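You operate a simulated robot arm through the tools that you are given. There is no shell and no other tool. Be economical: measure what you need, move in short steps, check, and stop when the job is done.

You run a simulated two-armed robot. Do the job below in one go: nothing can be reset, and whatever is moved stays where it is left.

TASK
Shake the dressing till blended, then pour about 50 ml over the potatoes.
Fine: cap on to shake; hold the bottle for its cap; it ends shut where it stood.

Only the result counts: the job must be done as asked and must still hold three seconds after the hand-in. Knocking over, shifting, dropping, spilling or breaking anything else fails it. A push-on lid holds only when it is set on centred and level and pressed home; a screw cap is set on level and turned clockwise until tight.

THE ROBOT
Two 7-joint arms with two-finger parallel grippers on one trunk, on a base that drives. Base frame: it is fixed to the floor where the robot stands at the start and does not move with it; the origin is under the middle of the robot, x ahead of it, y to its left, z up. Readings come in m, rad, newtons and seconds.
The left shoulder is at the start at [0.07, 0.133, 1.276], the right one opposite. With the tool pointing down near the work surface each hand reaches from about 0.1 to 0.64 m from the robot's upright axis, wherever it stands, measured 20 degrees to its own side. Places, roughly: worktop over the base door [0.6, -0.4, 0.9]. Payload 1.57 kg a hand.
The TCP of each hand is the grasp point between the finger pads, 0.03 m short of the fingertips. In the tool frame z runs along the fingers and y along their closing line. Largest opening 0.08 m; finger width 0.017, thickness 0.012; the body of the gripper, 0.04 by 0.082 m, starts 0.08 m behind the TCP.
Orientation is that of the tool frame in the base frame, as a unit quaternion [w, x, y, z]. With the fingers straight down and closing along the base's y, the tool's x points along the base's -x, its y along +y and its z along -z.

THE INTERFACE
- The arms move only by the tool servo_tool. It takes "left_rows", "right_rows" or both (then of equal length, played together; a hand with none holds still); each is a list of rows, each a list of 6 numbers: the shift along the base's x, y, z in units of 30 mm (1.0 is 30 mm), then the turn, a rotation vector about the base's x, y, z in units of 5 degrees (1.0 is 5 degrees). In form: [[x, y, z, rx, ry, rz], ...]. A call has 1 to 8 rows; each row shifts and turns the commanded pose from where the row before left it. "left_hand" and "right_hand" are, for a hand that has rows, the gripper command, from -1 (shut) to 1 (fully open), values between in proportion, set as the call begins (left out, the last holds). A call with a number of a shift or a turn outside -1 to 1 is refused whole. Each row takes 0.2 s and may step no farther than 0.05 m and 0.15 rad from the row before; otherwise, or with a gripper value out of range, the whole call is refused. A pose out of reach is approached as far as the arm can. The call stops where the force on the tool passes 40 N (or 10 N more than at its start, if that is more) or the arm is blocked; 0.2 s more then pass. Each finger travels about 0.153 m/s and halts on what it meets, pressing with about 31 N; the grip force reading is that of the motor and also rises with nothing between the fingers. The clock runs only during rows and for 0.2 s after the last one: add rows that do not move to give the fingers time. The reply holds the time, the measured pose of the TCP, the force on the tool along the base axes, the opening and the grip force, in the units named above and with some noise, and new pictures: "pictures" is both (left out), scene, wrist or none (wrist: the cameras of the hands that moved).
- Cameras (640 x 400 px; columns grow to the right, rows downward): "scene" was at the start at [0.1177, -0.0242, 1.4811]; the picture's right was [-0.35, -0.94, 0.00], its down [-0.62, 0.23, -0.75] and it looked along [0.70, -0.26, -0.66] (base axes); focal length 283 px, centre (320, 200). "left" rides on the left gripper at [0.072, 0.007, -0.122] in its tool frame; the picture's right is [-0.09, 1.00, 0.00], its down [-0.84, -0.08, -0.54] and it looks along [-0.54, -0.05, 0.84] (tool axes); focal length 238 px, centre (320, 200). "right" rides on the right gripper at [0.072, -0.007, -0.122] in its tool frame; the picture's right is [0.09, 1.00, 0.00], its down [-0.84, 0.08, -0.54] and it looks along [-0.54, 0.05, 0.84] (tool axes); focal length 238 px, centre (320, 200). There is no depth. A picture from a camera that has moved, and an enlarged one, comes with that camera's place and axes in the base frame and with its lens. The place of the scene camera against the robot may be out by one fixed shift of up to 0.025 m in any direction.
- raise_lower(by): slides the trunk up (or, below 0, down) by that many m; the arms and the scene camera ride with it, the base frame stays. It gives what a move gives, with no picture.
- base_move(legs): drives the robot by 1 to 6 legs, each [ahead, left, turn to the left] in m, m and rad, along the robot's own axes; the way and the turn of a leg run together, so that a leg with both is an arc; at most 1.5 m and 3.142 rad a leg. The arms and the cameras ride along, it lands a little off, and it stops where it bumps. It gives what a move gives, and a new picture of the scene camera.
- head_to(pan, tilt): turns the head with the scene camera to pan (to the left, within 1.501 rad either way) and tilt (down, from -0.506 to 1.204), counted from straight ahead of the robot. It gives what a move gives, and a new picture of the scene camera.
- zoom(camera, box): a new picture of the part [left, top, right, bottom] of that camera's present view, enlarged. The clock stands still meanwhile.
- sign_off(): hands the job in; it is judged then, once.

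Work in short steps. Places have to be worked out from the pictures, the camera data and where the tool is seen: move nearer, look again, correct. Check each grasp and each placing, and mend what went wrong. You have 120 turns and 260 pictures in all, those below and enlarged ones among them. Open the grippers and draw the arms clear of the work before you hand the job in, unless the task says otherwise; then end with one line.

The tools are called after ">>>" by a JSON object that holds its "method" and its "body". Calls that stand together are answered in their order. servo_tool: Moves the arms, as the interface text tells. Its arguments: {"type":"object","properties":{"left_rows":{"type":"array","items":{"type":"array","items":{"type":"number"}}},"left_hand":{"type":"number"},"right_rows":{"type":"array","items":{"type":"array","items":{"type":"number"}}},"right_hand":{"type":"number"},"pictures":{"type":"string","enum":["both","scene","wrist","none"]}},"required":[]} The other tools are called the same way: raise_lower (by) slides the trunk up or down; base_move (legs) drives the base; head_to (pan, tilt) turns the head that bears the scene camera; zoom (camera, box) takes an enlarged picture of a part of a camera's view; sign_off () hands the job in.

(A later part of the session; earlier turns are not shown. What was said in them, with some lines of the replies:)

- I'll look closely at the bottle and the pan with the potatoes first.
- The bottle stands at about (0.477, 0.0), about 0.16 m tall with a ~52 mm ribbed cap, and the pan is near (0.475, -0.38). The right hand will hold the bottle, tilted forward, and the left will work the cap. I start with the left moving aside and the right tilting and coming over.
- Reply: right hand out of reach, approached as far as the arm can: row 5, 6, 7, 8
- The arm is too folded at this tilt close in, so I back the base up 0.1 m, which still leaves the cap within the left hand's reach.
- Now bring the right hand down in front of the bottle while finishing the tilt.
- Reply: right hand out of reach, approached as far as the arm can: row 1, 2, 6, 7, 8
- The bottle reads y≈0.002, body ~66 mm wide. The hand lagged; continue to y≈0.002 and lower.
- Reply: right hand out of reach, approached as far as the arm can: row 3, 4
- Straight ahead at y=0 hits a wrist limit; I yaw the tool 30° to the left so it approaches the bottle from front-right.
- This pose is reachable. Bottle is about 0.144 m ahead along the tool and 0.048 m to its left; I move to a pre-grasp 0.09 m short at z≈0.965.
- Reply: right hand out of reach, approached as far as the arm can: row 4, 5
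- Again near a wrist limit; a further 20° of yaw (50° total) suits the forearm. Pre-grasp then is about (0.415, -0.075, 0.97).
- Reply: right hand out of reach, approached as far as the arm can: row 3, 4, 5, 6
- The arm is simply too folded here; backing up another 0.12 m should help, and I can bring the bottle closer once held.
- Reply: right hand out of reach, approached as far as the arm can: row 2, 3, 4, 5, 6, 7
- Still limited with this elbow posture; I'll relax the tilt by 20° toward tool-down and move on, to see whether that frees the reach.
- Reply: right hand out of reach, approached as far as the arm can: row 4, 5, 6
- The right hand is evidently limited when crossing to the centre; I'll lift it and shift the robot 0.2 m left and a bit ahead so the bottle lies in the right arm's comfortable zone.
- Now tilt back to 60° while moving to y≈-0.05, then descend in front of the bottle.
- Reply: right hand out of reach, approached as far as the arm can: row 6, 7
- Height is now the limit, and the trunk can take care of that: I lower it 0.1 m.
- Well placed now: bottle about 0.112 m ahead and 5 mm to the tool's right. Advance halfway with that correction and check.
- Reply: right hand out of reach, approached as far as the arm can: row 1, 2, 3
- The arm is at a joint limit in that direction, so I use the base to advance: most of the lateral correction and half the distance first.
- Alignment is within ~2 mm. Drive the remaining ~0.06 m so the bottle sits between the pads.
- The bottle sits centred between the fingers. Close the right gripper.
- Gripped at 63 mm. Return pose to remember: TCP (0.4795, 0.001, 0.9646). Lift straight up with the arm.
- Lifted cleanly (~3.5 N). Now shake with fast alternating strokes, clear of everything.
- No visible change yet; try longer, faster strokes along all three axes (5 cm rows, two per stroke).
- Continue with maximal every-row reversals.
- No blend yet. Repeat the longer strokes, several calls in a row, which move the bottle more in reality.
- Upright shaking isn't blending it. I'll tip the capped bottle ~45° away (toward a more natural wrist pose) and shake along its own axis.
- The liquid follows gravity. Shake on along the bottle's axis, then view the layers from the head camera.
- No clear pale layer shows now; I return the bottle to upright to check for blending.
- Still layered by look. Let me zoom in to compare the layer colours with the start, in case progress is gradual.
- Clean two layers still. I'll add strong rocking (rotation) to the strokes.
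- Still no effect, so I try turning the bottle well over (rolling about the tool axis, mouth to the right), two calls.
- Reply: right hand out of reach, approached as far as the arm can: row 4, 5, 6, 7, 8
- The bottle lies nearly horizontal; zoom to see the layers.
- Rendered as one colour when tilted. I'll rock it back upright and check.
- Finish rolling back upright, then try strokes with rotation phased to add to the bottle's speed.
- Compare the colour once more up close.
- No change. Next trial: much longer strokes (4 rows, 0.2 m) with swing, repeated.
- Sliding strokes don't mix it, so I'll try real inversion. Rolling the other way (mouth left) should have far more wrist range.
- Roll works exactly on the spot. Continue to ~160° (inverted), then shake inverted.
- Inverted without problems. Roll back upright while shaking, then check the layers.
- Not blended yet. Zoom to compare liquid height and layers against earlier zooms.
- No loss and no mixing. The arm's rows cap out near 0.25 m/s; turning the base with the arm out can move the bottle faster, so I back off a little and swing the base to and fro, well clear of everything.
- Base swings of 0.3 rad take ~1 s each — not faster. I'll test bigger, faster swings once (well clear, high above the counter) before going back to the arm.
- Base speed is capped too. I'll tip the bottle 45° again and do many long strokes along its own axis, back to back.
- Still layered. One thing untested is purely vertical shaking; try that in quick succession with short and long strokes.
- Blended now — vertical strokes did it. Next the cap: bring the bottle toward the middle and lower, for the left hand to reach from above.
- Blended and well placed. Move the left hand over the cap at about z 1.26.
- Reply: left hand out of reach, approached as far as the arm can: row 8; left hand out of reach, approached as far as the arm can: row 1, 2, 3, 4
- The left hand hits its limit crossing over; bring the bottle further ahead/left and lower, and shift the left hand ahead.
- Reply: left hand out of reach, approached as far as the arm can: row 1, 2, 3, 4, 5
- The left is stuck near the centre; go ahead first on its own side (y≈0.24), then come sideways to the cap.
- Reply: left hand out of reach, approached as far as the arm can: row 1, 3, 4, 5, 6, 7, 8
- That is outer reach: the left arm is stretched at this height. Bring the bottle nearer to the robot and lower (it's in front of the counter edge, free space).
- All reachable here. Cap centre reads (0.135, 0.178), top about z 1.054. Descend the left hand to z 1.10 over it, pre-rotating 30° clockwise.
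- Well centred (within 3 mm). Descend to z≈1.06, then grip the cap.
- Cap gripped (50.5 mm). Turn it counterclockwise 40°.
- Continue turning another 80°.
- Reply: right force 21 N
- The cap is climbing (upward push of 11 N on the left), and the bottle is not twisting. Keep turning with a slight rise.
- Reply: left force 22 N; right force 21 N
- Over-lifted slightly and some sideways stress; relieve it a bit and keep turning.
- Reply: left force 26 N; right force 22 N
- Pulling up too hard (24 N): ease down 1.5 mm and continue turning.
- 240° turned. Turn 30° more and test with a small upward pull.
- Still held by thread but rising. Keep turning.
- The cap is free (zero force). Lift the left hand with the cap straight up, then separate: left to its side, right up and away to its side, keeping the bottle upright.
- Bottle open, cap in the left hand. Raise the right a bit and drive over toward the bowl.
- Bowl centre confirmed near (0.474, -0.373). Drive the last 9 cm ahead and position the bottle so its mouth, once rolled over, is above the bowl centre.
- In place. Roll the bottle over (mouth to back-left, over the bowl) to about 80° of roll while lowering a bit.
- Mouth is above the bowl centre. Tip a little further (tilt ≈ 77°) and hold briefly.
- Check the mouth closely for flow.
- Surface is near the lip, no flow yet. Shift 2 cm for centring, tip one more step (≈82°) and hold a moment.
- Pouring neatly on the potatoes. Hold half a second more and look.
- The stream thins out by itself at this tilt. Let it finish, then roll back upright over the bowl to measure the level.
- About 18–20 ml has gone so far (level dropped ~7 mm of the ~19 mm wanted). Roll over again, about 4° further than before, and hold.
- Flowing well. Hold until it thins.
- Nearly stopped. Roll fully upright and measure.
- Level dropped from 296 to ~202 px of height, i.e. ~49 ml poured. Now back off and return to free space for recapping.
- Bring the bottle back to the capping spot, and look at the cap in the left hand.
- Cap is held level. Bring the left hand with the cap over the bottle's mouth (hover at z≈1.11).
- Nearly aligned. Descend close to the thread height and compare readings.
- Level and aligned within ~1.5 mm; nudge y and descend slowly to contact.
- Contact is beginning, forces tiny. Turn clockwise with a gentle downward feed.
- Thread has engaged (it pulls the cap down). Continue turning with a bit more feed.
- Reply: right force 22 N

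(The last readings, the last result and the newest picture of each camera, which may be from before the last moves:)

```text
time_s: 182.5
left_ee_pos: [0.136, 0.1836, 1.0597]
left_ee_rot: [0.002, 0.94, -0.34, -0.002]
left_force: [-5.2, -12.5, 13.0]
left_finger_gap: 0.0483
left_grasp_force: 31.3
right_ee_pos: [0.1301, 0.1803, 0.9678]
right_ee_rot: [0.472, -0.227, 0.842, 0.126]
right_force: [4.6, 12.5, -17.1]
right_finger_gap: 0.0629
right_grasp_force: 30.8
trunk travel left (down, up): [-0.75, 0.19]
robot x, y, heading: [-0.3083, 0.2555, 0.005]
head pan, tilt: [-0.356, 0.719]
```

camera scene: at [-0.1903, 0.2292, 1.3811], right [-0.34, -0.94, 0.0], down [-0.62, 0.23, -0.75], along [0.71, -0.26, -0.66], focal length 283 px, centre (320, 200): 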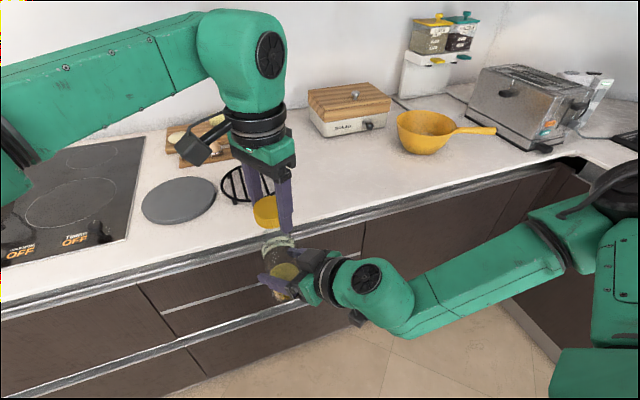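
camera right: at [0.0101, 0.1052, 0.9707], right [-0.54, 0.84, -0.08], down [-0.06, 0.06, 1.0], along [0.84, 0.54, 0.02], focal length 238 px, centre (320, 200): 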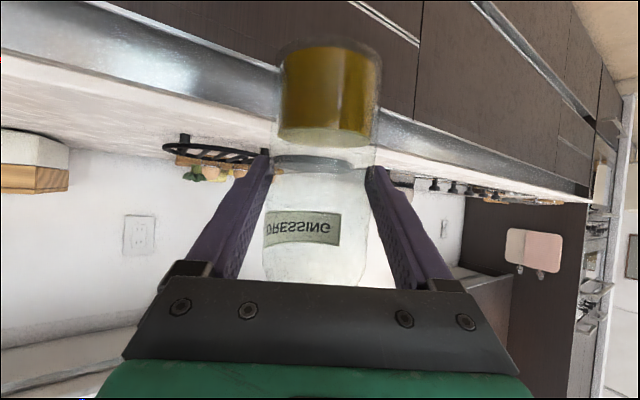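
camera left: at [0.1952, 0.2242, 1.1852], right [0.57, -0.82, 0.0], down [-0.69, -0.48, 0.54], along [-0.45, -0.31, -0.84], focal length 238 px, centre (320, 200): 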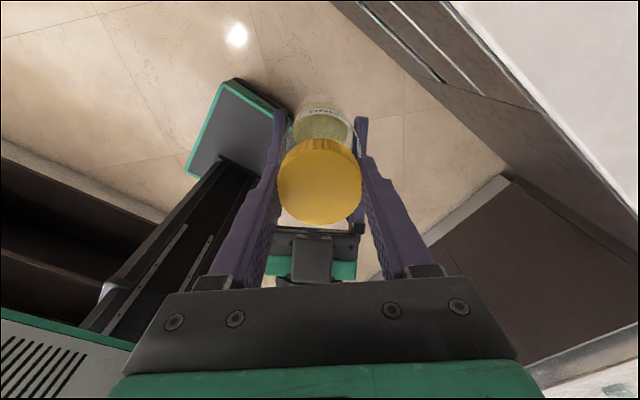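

Pushing a bit hard now; stop feeding, relieve the side load, keep turning.

>>> {"method": "servo_tool", "body": {"left_rows": [[-0.01, -0.015, 0.01, 0, 0, -1], [0, -0.015, 0, 0, 0, -1], [0, 0, 0, 0, 0, -1], [0, 0, 0, 0, 0, -1], [0, 0, -0.002, 0, 0, -1], [0, 0, -0.002, 0, 0, -1], [0, 0, -0.002, 0, 0, -1], [0, 0, -0.002, 0, 0, -1]], "pictures": "none"}}

>>> {"method": "servo_tool", "body": {"left_rows": [[0, 0, -0.003, 0, 0, -1], [0, 0, -0.003, 0, 0, -1], [0, 0, -0.003, 0, 0, -1], [0, 0, -0.003, 0, 0, -1], [0, 0, -0.003, 0, 0, -1], [0, 0, -0.003, 0, 0, -1], [0, 0, -0.003, 0, 0, -1], [0, 0, -0.003, 0, 0, -1]], "pictures": "wrist"}}

```text
time_s: 184.3
left_ee_pos: [0.1344, 0.1834, 1.0604]
left_ee_rot: [-0.001, 0.766, -0.642, -0.002]
left_force: [4.1, -0.7, 13.1]
left_finger_gap: 0.0485
left_grasp_force: 30.7
right_ee_pos: [0.1285, 0.1798, 0.9696]
right_ee_rot: [0.474, -0.227, 0.842, 0.125]
right_force: [-5.6, 2.0, -15.0]
right_finger_gap: 0.0627
right_grasp_force: 30.7
trunk travel left (down, up): [-0.75, 0.19]
robot x, y, heading: [-0.3087, 0.2534, 0.008]
head pan, tilt: [-0.356, 0.719]
```

```text
time_s: 186.1
left_ee_pos: [0.135, 0.1831, 1.0584]
left_ee_rot: [0.001, -0.501, 0.866, 0.002]
left_force: [8.1, 1.7, 12.4]
left_finger_gap: 0.0485
left_grasp_force: 31.4
right_ee_pos: [0.1294, 0.1794, 0.9685]
right_ee_rot: [0.473, -0.226, 0.842, 0.125]
right_force: [-7.0, -1.5, -15.9]
right_finger_gap: 0.063
right_grasp_force: 30.5
trunk travel left (down, up): [-0.75, 0.19]
robot x, y, heading: [-0.3103, 0.2517, 0.007]
head pan, tilt: [-0.356, 0.719]
camera left: at [0.0941, 0.1228, 1.1811], right [-0.82, 0.58, 0.0], down [0.48, 0.68, 0.54], along [0.31, 0.45, -0.84], focal length 238 px, centre (320, 200)
```

left: 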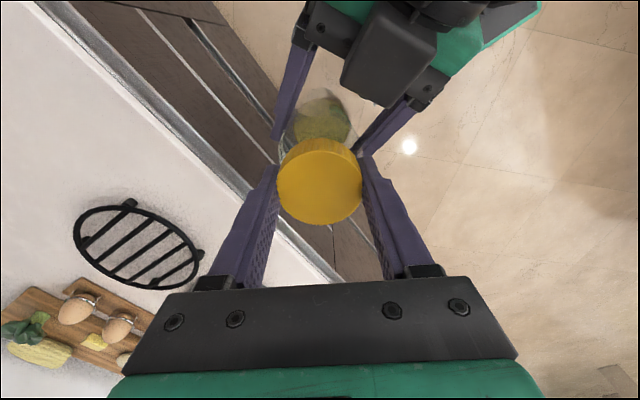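

Height is about home already; keep turning without feed until tight.

>>> {"method": "servo_tool", "body": {"left_rows": [[0, 0, 0.005, 0, 0, -1], [0, 0, 0, 0, 0, -1], [0, 0, 0, 0, 0, -1], [0, 0, 0, 0, 0, -1], [0, 0, 0, 0, 0, -1], [0, 0, 0, 0, 0, -1], [0, 0, 0, 0, 0, -1], [0, 0, 0, 0, 0, -1]], "pictures": "none"}}

>>> {"method": "servo_tool", "body": {"left_rows": [[0, 0, 0, 0, 0, -1], [0, 0, 0, 0, 0, -1], [0, 0, 0, 0, 0, -1], [0, 0, 0, 0, 0, -1], [0, 0, 0, 0, 0, -1], [0, 0, 0, 0, 0, -1], [0, 0, 0, 0, 0, -1], [0, 0, 0, 0, 0, -1]], "pictures": "both"}}

>>> {"method": "zoom", "body": {"camera": "right", "box": [200, 100, 440, 300]}}

```text
time_s: 187.9
left_ee_pos: [0.1342, 0.1839, 1.0585]
left_ee_rot: [0.001, -0.174, 0.985, 0.001]
left_force: [7.0, -6.0, 9.1]
left_finger_gap: 0.0485
left_grasp_force: 31.5
right_ee_pos: [0.1296, 0.1827, 0.9685]
right_ee_rot: [0.474, -0.227, 0.842, 0.126]
right_force: [-7.0, 7.5, -13.2]
right_finger_gap: 0.063
right_grasp_force: 30.9
trunk travel left (down, up): [-0.75, 0.19]
robot x, y, heading: [-0.3061, 0.2524, 0.004]
head pan, tilt: [-0.356, 0.719]
```

```text
time_s: 189.7
left_ee_pos: [0.1356, 0.1824, 1.0581]
left_ee_rot: [0.002, 0.174, 0.985, 0.0]
left_force: [3.9, -11.6, 0.9]
left_finger_gap: 0.0485
left_grasp_force: 31.2
right_ee_pos: [0.1297, 0.1807, 0.9694]
right_ee_rot: [0.474, -0.227, 0.841, 0.126]
right_force: [-3.3, 13.1, -3.6]
right_finger_gap: 0.0629
right_grasp_force: 30.9
trunk travel left (down, up): [-0.75, 0.19]
robot x, y, heading: [-0.3086, 0.2532, 0.007]
head pan, tilt: [-0.356, 0.719]
camera scene: at [-0.19, 0.2298, 1.381], right [-0.34, -0.94, 0.0], down [-0.62, 0.23, -0.75], along [0.71, -0.26, -0.66], focal length 283 px, centre (320, 200)
camera left: at [0.0697, 0.2132, 1.1809], right [0.43, 0.9, 0.0], down [0.76, -0.36, 0.54], along [0.49, -0.23, -0.84], focal length 238 px, centre (320, 200)
```

scene: 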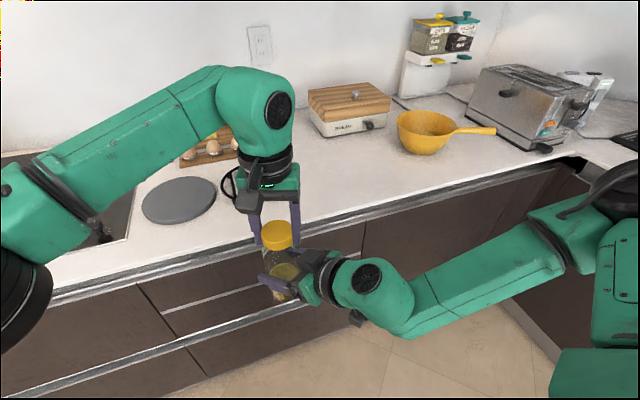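
left: 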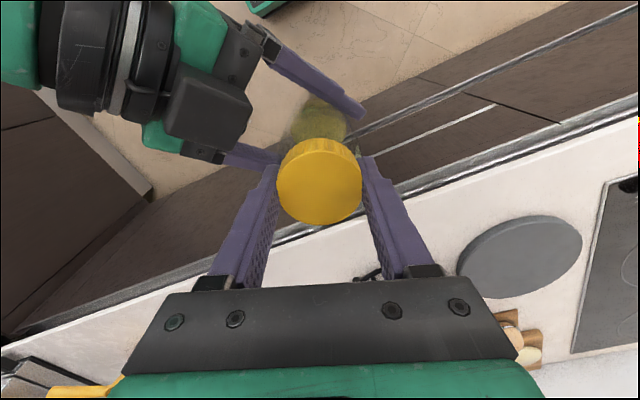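

```text
2.00 times, centred on (320, 200) of right
camera zoom: at [0.0093, 0.1041, 0.971], right [-0.54, 0.84, -0.08], down [-0.06, 0.06, 1.0], along [0.84, 0.54, 0.02], focal length 477 px, centre (320, 200)
```

zoom: 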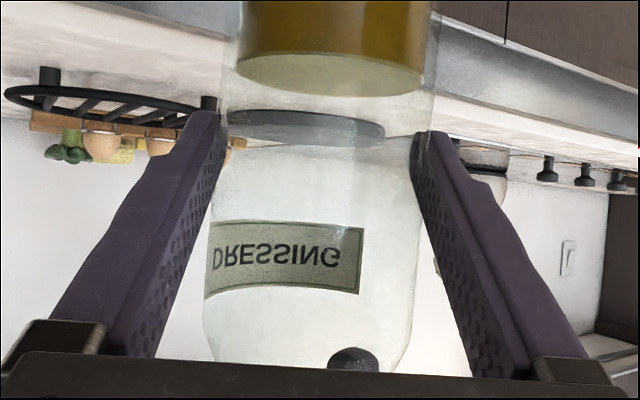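

Continue 40° more past the original position to be tight, watching for slip.

>>> {"method": "servo_tool", "body": {"left_rows": [[0, 0.01, 0, 0, 0, -1], [0, 0.01, 0, 0, 0, -1], [0, 0, 0, 0, 0, -1], [0, 0, 0, 0, 0, -1], [0, 0, 0, 0, 0, -1], [0, 0, 0, 0, 0, -1], [0, 0, 0, 0, 0, -1], [0, 0, 0, 0, 0, -1]], "pictures": "wrist"}}

>>> {"method": "zoom", "body": {"camera": "right", "box": [200, 100, 440, 300]}}

```text
time_s: 191.5
left_ee_pos: [0.137, 0.1848, 1.059]
left_ee_rot: [0.001, 0.422, 0.907, 0.0]
left_force: [2.5, -10.1, -3.1]
left_finger_gap: 0.0489
left_grasp_force: 30.7
left hand out of reach, approached as far as the arm can: row 7, 8
right_ee_pos: [0.13, 0.1788, 0.97]
right_ee_rot: [0.474, -0.227, 0.841, 0.125]
right_force: [-2.0, 10.4, 0.4]
right_finger_gap: 0.0627
right_grasp_force: 30.5
trunk travel left (down, up): [-0.75, 0.19]
robot x, y, heading: [-0.3077, 0.2538, 0.006]
head pan, tilt: [-0.356, 0.719]
camera left: at [0.094, 0.2428, 1.1812], right [0.82, 0.57, 0.0], down [0.48, -0.69, 0.54], along [0.31, -0.44, -0.84], focal length 238 px, centre (320, 200)
```

left: 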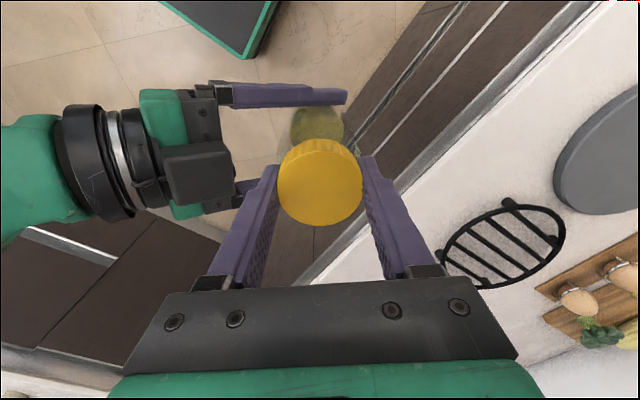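

```text
2.00 times, centred on (320, 200) of right
camera zoom: at [0.0095, 0.1039, 0.971], right [-0.54, 0.84, -0.08], down [-0.07, 0.06, 1.0], along [0.84, 0.54, 0.02], focal length 477 px, centre (320, 200)
```

zoom: 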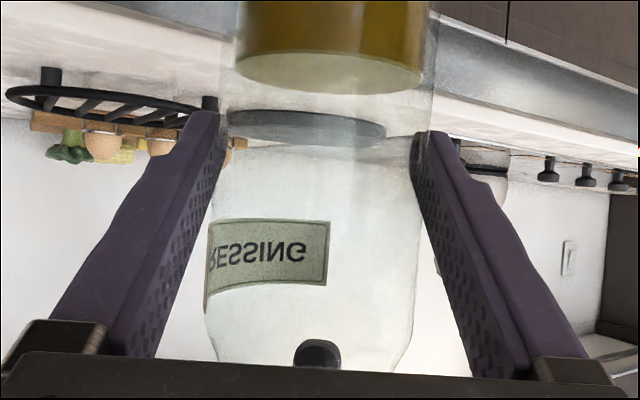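

The bottle itself began to slip around in the grip — the cap is tight. Open the left fingers partway and withdraw straight up.

>>> {"method": "servo_tool", "body": {"left_rows": [[0, 0, 0, 0, 0, 0], [0, 0, 0, 0, 0, 0], [0, 0, 0, 0, 0, 0]], "left_hand": 0.55, "pictures": "none"}}

>>> {"method": "servo_tool", "body": {"left_rows": [[0, 0, 0.5, 0, 0, 0], [0, 0, 1, 0, 0, 0], [0, 0, 1, 0, 0, 0], [0, 0, 1, 0, 0, 0], [0, 0.9, 0.9, 0, 0, 0], [0, 0.9, 0.5, 0, 0, 0], [0, 0.9, 0.5, 0, 0, 0], [0, 0.9, 0, 0, 0, 0]], "pictures": "both"}}

>>> {"method": "zoom", "body": {"camera": "scene", "box": [240, 190, 340, 320]}}

```text
time_s: 192.3
left_ee_pos: [0.1343, 0.1843, 1.0594]
left_ee_rot: [0.002, 0.421, 0.907, 0.0]
left_force: [-0.3, 0.4, -0.5]
left_finger_gap: 0.0621
left_grasp_force: 0.1
right_ee_pos: [0.1303, 0.1801, 0.9691]
right_ee_rot: [0.473, -0.226, 0.842, 0.125]
right_force: [0.9, 0.4, -1.9]
right_finger_gap: 0.0629
right_grasp_force: 31.2
trunk travel left (down, up): [-0.75, 0.19]
robot x, y, heading: [-0.307, 0.2503, 0.005]
head pan, tilt: [-0.356, 0.719]
```

```text
time_s: 194.1
left_ee_pos: [0.1105, 0.2963, 1.1327]
left_ee_rot: [0.003, 0.421, 0.907, 0.0]
left_force: [1.1, 0.0, 0.1]
left_finger_gap: 0.062
left_grasp_force: 0.1
left hand out of reach, approached as far as the arm can: row 2, 3, 4, 5, 6, 7, 8
right_ee_pos: [0.1295, 0.1812, 0.9692]
right_ee_rot: [0.473, -0.227, 0.842, 0.125]
right_force: [0.4, 0.3, -3.2]
right_finger_gap: 0.0627
right_grasp_force: 30.4
trunk travel left (down, up): [-0.75, 0.19]
robot x, y, heading: [-0.3141, 0.2547, 0.007]
head pan, tilt: [-0.356, 0.719]
camera scene: at [-0.1904, 0.2305, 1.3811], right [-0.34, -0.94, 0.0], down [-0.62, 0.23, -0.75], along [0.71, -0.26, -0.66], focal length 283 px, centre (320, 200)
camera left: at [0.0699, 0.3555, 1.2538], right [0.82, 0.57, 0.0], down [0.48, -0.69, 0.55], along [0.31, -0.45, -0.84], focal length 238 px, centre (320, 200)
```

scene: 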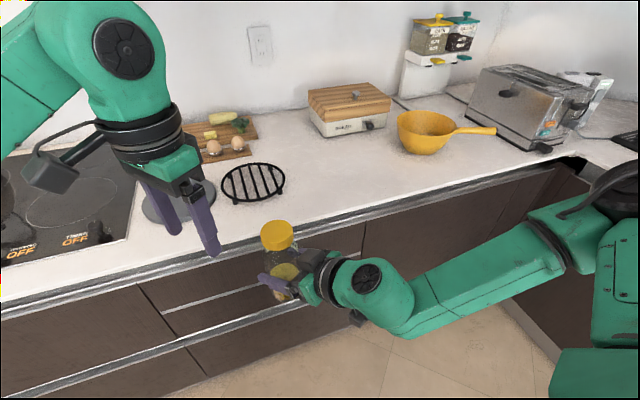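
left: 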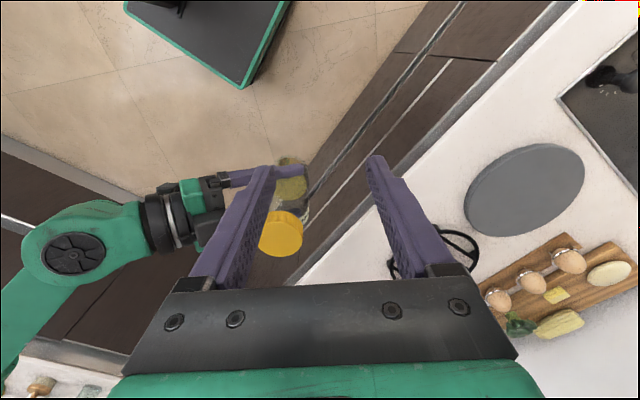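

```text
3.08 times, centred on (290, 255) of scene
camera zoom: at [-0.1904, 0.2305, 1.3811], right [-0.34, -0.94, 0.0], down [-0.62, 0.23, -0.75], along [0.71, -0.26, -0.66], focal length 871 px, centre (412, 31)
```

zoom: 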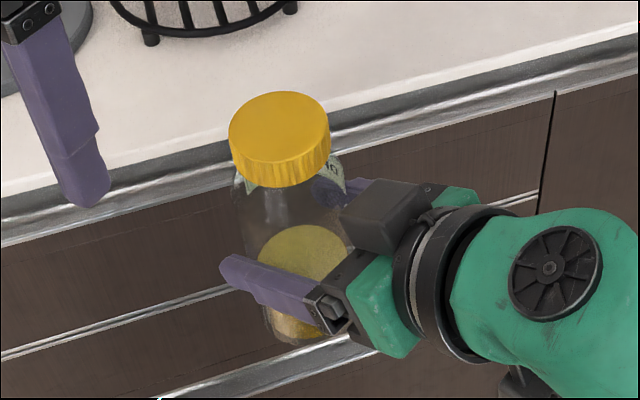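

Cap is on, straight. Bring the bottle up and to the right-hand zone, freeing the left arm too, then drive to the original spot.

>>> {"method": "servo_tool", "body": {"right_rows": [[0, -0.5, 1, 0, 0, 0], [0.4, -1, 1, 0, 0, 0], [0.7, -1, 0.6, 0, 0, 0], [0.7, -1, 0.4, 0, 0, 0], [0.7, -1, 0, 0, 0, 0], [0.7, -1, 0, 0, 0, 0], [0, -0.5, 0, 0, 0, 0], [0, 0, 0, 0, 0, 0]], "left_rows": [[0, 0.5, 0.5, 0, 0, 1], [0, 0.5, 0.5, 0, 0, 1], [0, 0.5, 0.5, 0, 0, 1], [0, 0.3, 0.5, 0, 0, 1], [0, 0.3, 0.5, 0, 0, 1], [0, 0, 0.5, 0, 0, 1], [0, 0, 0, 0, 0, 1], [0, 0, 0, 0, 0, 1]], "pictures": "none"}}

>>> {"method": "base_move", "body": {"legs": [[0.24, 0, -0.006]]}}

```text
time_s: 195.9
left_ee_pos: [0.1106, 0.3593, 1.2196]
left_ee_rot: [0.002, 0.084, 0.996, 0.001]
left_force: [-0.3, -0.7, 0.9]
left_finger_gap: 0.0623
left_grasp_force: 0.0
right_ee_pos: [0.2247, -0.0005, 1.0587]
right_ee_rot: [0.474, -0.226, 0.842, 0.125]
right_force: [0.9, -0.1, -3.0]
right_finger_gap: 0.0627
right_grasp_force: 31.1
trunk travel left (down, up): [-0.75, 0.19]
robot x, y, heading: [-0.3063, 0.2491, 0.006]
head pan, tilt: [-0.356, 0.719]
```

```text
time_s: 197.7
left_ee_pos: [0.3493, 0.3574, 1.2201]
left_ee_rot: [0.002, 0.088, 0.996, 0.001]
left_force: [-0.7, -0.6, 0.3]
left_finger_gap: 0.062
left_grasp_force: 0.1
right_ee_pos: [0.4622, -0.0012, 1.0589]
right_ee_rot: [0.474, -0.224, 0.842, 0.124]
right_force: [-0.6, -0.3, -2.6]
right_finger_gap: 0.0624
right_grasp_force: 30.7
trunk travel left (down, up): [-0.75, 0.19]
robot x, y, heading: [-0.0677, 0.2485, 0.001]
head pan, tilt: [-0.356, 0.719]
camera scene: at [0.0486, 0.2298, 1.3812], right [-0.35, -0.94, 0.0], down [-0.62, 0.23, -0.75], along [0.71, -0.26, -0.66], focal length 283 px, centre (320, 200)
```

scene: 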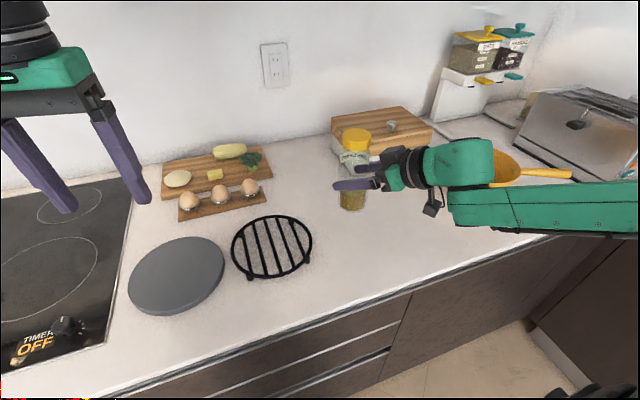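

Over the original spot apart from ~16 mm in x. Shift and descend to just above the surface.

>>> {"method": "servo_tool", "body": {"right_rows": [[0.27, 0.03, -0.3, 0, 0, 0], [0.27, 0.03, -0.5, 0, 0, 0], [0, 0, -0.7, 0, 0, 0], [0, 0, -0.7, 0, 0, 0], [0, 0, -0.4, 0, 0, 0], [0, 0, 0, 0, 0, 0]], "pictures": "wrist"}}

```text
time_s: 199.1
left_ee_pos: [0.351, 0.3583, 1.2194]
left_ee_rot: [0.002, 0.088, 0.996, 0.0]
left_force: [-0.1, 0.5, -0.6]
left_finger_gap: 0.0619
left_grasp_force: 0.2
right_ee_pos: [0.4805, 0.0004, 0.9791]
right_ee_rot: [0.473, -0.224, 0.843, 0.124]
right_force: [0.8, 0.7, -2.8]
right_finger_gap: 0.0626
right_grasp_force: 31.4
trunk travel left (down, up): [-0.75, 0.19]
robot x, y, heading: [-0.0664, 0.2532, 0.004]
head pan, tilt: [-0.356, 0.719]
camera right: at [0.359, -0.0755, 0.9814], right [-0.54, 0.84, -0.08], down [-0.06, 0.06, 1.0], along [0.84, 0.54, 0.02], focal length 238 px, centre (320, 200)
```

right: 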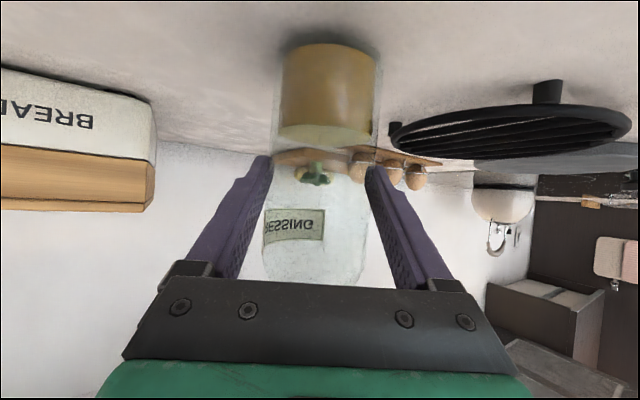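

At (0.4805, 0.0004), a few mm above the surface. Lower gently.

>>> {"method": "servo_tool", "body": {"right_rows": [[-0.03, 0, -0.08, 0, 0, 0], [0, 0, -0.08, 0, 0, 0], [0, 0, -0.06, 0, 0, 0], [0, 0, 0, 0, 0, 0]], "pictures": "none"}}

```text
time_s: 200.1
left_ee_pos: [0.348, 0.3587, 1.2206]
left_ee_rot: [0.003, 0.088, 0.996, 0.001]
left_force: [0.0, -1.0, 0.1]
left_finger_gap: 0.0621
left_grasp_force: 0.0
right_ee_pos: [0.479, -0.0003, 0.9771]
right_ee_rot: [0.477, -0.225, 0.841, 0.123]
right_force: [2.3, -3.5, 15.4]
right_finger_gap: 0.0629
right_grasp_force: 30.8
trunk travel left (down, up): [-0.75, 0.19]
robot x, y, heading: [-0.065, 0.2539, -0.004]
head pan, tilt: [-0.356, 0.719]
```

Contact (15 N). Ease slightly, then open the right gripper.

>>> {"method": "servo_tool", "body": {"right_rows": [[0, 0, 0.05, 0, 0, 0], [0, 0, 0, 0, 0, 0]], "pictures": "wrist"}}

```text
time_s: 200.7
left_ee_pos: [0.349, 0.3593, 1.2204]
left_ee_rot: [0.003, 0.088, 0.996, 0.001]
left_force: [0.1, -1.0, -0.2]
left_finger_gap: 0.0625
left_grasp_force: 0.0
right_ee_pos: [0.479, 0.0003, 0.9776]
right_ee_rot: [0.475, -0.224, 0.842, 0.123]
right_force: [3.8, -4.8, 14.6]
right_finger_gap: 0.0628
right_grasp_force: 30.9
trunk travel left (down, up): [-0.75, 0.19]
robot x, y, heading: [-0.0679, 0.2511, -0.002]
head pan, tilt: [-0.356, 0.719]
camera right: at [0.3574, -0.0758, 0.978], right [-0.53, 0.84, -0.08], down [-0.07, 0.06, 1.0], along [0.84, 0.54, 0.03], focal length 238 px, centre (320, 200)
```

right: 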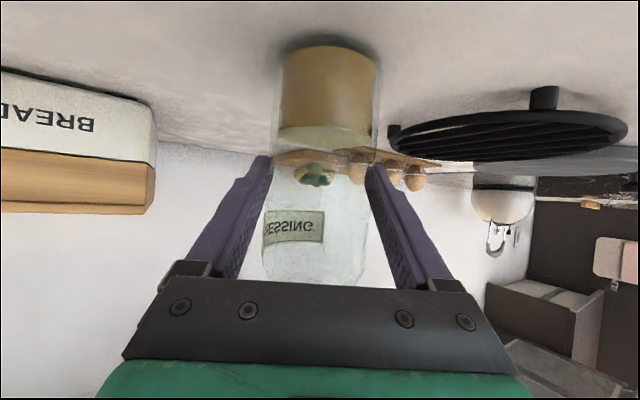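

Still pressing; ease 2 mm more.

>>> {"method": "servo_tool", "body": {"right_rows": [[0, 0, 0.07, 0, 0, 0], [0, 0, 0, 0, 0, 0]], "pictures": "none"}}

```text
time_s: 201.3
left_ee_pos: [0.35, 0.3589, 1.2202]
left_ee_rot: [0.001, 0.088, 0.996, 0.001]
left_force: [-0.9, 0.0, 0.2]
left_finger_gap: 0.062
left_grasp_force: 0.1
right_ee_pos: [0.4772, -0.0007, 0.9759]
right_ee_rot: [0.474, -0.224, 0.842, 0.125]
right_force: [2.5, -3.4, 4.4]
right_finger_gap: 0.0627
right_grasp_force: 31.1
trunk travel left (down, up): [-0.75, 0.19]
robot x, y, heading: [-0.0661, 0.2548, -0.001]
head pan, tilt: [-0.356, 0.719]
```

Light contact now. Open the right gripper.

>>> {"method": "servo_tool", "body": {"right_rows": [[0, 0, 0, 0, 0, 0], [0, 0, 0, 0, 0, 0]], "right_hand": 1, "pictures": "wrist"}}

```text
time_s: 201.9
left_ee_pos: [0.3494, 0.3588, 1.2211]
left_ee_rot: [0.002, 0.088, 0.996, 0.001]
left_force: [-0.3, 0.1, 0.8]
left_finger_gap: 0.0619
left_grasp_force: 0.1
right_ee_pos: [0.4784, 0.0, 0.977]
right_ee_rot: [0.473, -0.225, 0.843, 0.124]
right_force: [0.0, 0.5, 0.0]
right_finger_gap: 0.0799
right_grasp_force: 0.1
trunk travel left (down, up): [-0.75, 0.19]
robot x, y, heading: [-0.07, 0.2568, -0.002]
head pan, tilt: [-0.356, 0.719]
camera right: at [0.3582, -0.0754, 0.9791], right [-0.54, 0.84, -0.08], down [-0.06, 0.06, 1.0], along [0.84, 0.54, 0.02], focal length 238 px, centre (320, 200)
```

right: 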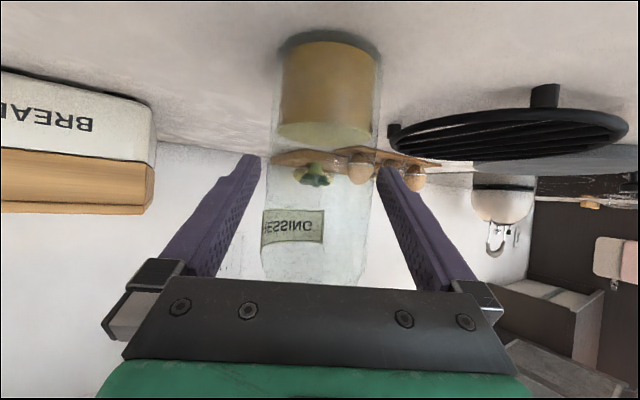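

Bottle stands free. Withdraw along the finger direction.

>>> {"method": "servo_tool", "body": {"right_rows": [[-0.7, -0.4, 0.05, 0, 0, 0], [-0.7, -0.4, 0, 0, 0, 0], [-0.7, -0.4, 0, 0, 0, 0], [-0.7, -0.4, 0, 0, 0, 0], [-0.7, -0.4, 0.2, 0, 0, 0], [-0.7, -0.4, 0.5, 0, 0, 0]], "pictures": "both"}}

```text
time_s: 203.3
left_ee_pos: [0.3498, 0.3582, 1.2211]
left_ee_rot: [0.002, 0.088, 0.996, 0.0]
left_force: [-0.1, 0.2, -0.1]
left_finger_gap: 0.0619
left_grasp_force: 0.0
right_ee_pos: [0.3516, -0.0719, 1.0008]
right_ee_rot: [0.475, -0.225, 0.842, 0.125]
right_force: [-0.7, 0.7, 0.8]
right_finger_gap: 0.0798
right_grasp_force: 0.0
trunk travel left (down, up): [-0.75, 0.19]
robot x, y, heading: [-0.0631, 0.2529, -0.004]
head pan, tilt: [-0.356, 0.719]
camera scene: at [0.0485, 0.2306, 1.3812], right [-0.35, -0.94, 0.0], down [-0.62, 0.23, -0.75], along [0.71, -0.26, -0.66], focal length 283 px, centre (320, 200)
camera right: at [0.2312, -0.1479, 1.0028], right [-0.54, 0.84, -0.08], down [-0.07, 0.06, 1.0], along [0.84, 0.54, 0.02], focal length 238 px, centre (320, 200)
```

scene: 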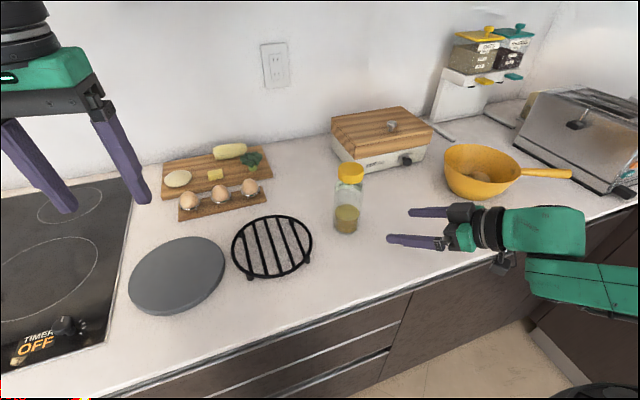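
right: 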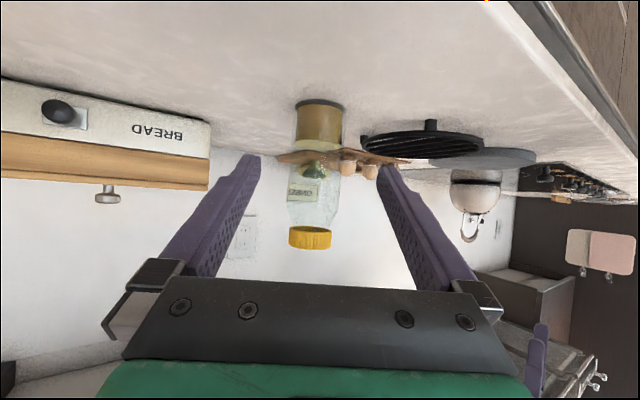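

The bottle stands where it was, closed. Draw the arms back, open the left hand and take a last close look.

>>> {"method": "servo_tool", "body": {"right_rows": [[-0.4, -0.6, 1, 0, 0, 0], [-0.4, -0.6, 1, 0, 0, 0], [-0.4, -0.6, 1, 0, 0, 0], [0, -0.6, 1, 0, 0, 0]], "left_rows": [[0, 0.3, 0.3, 0, 0, 0], [0, 0.3, 0.3, 0, 0, 0], [0, 0, 0, 0, 0, 0], [0, 0, 0, 0, 0, 0]], "left_hand": 1, "pictures": "none"}}

>>> {"method": "zoom", "body": {"camera": "scene", "box": [300, 140, 400, 260]}}

>>> {"method": "zoom", "body": {"camera": "scene", "box": [420, 120, 580, 220]}}

```text
time_s: 204.3
left_ee_pos: [0.3503, 0.3766, 1.2372]
left_ee_rot: [0.003, 0.088, 0.996, 0.001]
left_force: [0.2, -0.2, -0.9]
left_finger_gap: 0.08
left_grasp_force: 0.0
right_ee_pos: [0.3149, -0.1448, 1.1201]
right_ee_rot: [0.475, -0.225, 0.842, 0.125]
right_force: [-0.3, 0.3, -0.3]
right_finger_gap: 0.08
right_grasp_force: 0.0
trunk travel left (down, up): [-0.75, 0.19]
robot x, y, heading: [-0.0659, 0.2539, -0.003]
head pan, tilt: [-0.356, 0.719]
```

```text
3.33 times, centred on (350, 200) of scene
camera zoom: at [0.0498, 0.23, 1.3811], right [-0.35, -0.94, 0.0], down [-0.62, 0.23, -0.75], along [0.71, -0.26, -0.66], focal length 943 px, centre (220, 200)
```

zoom: 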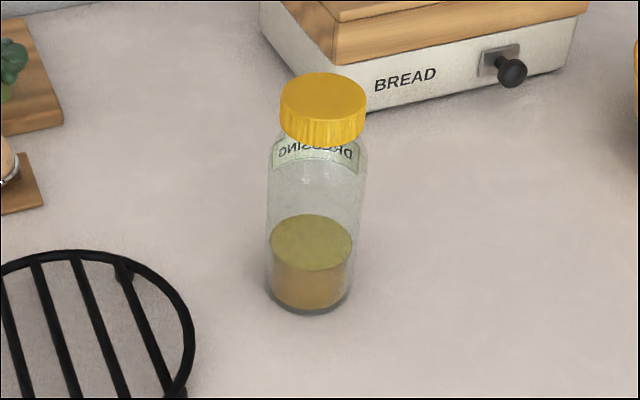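

```text
4.00 times, centred on (500, 170) of scene
camera zoom: at [0.0498, 0.23, 1.3811], right [-0.35, -0.94, 0.0], down [-0.62, 0.23, -0.75], along [0.71, -0.26, -0.66], focal length 1132 px, centre (-400, 320)
```

zoom: 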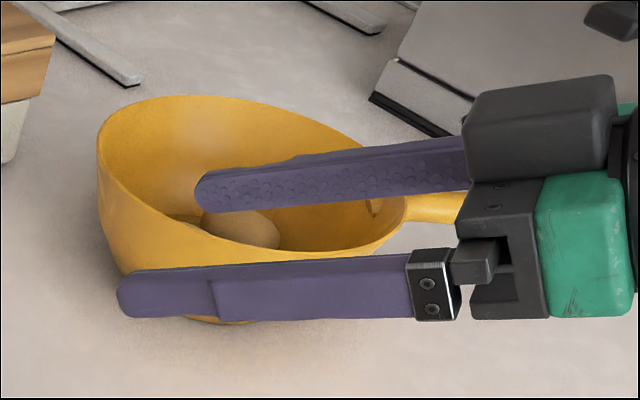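

The bottle stands upright and closed at its place, the dressing is one blended colour, the bowl is undisturbed and both hands are open and clear. Handing in.

>>> {"method": "sign_off", "body": {}}

```text
The job is handed in.
```

The dressing is shaken until blended, about 50 ml (49 ml judged by the drop in level) is poured over the potatoes, and the bottle stands capped tight where it stood.
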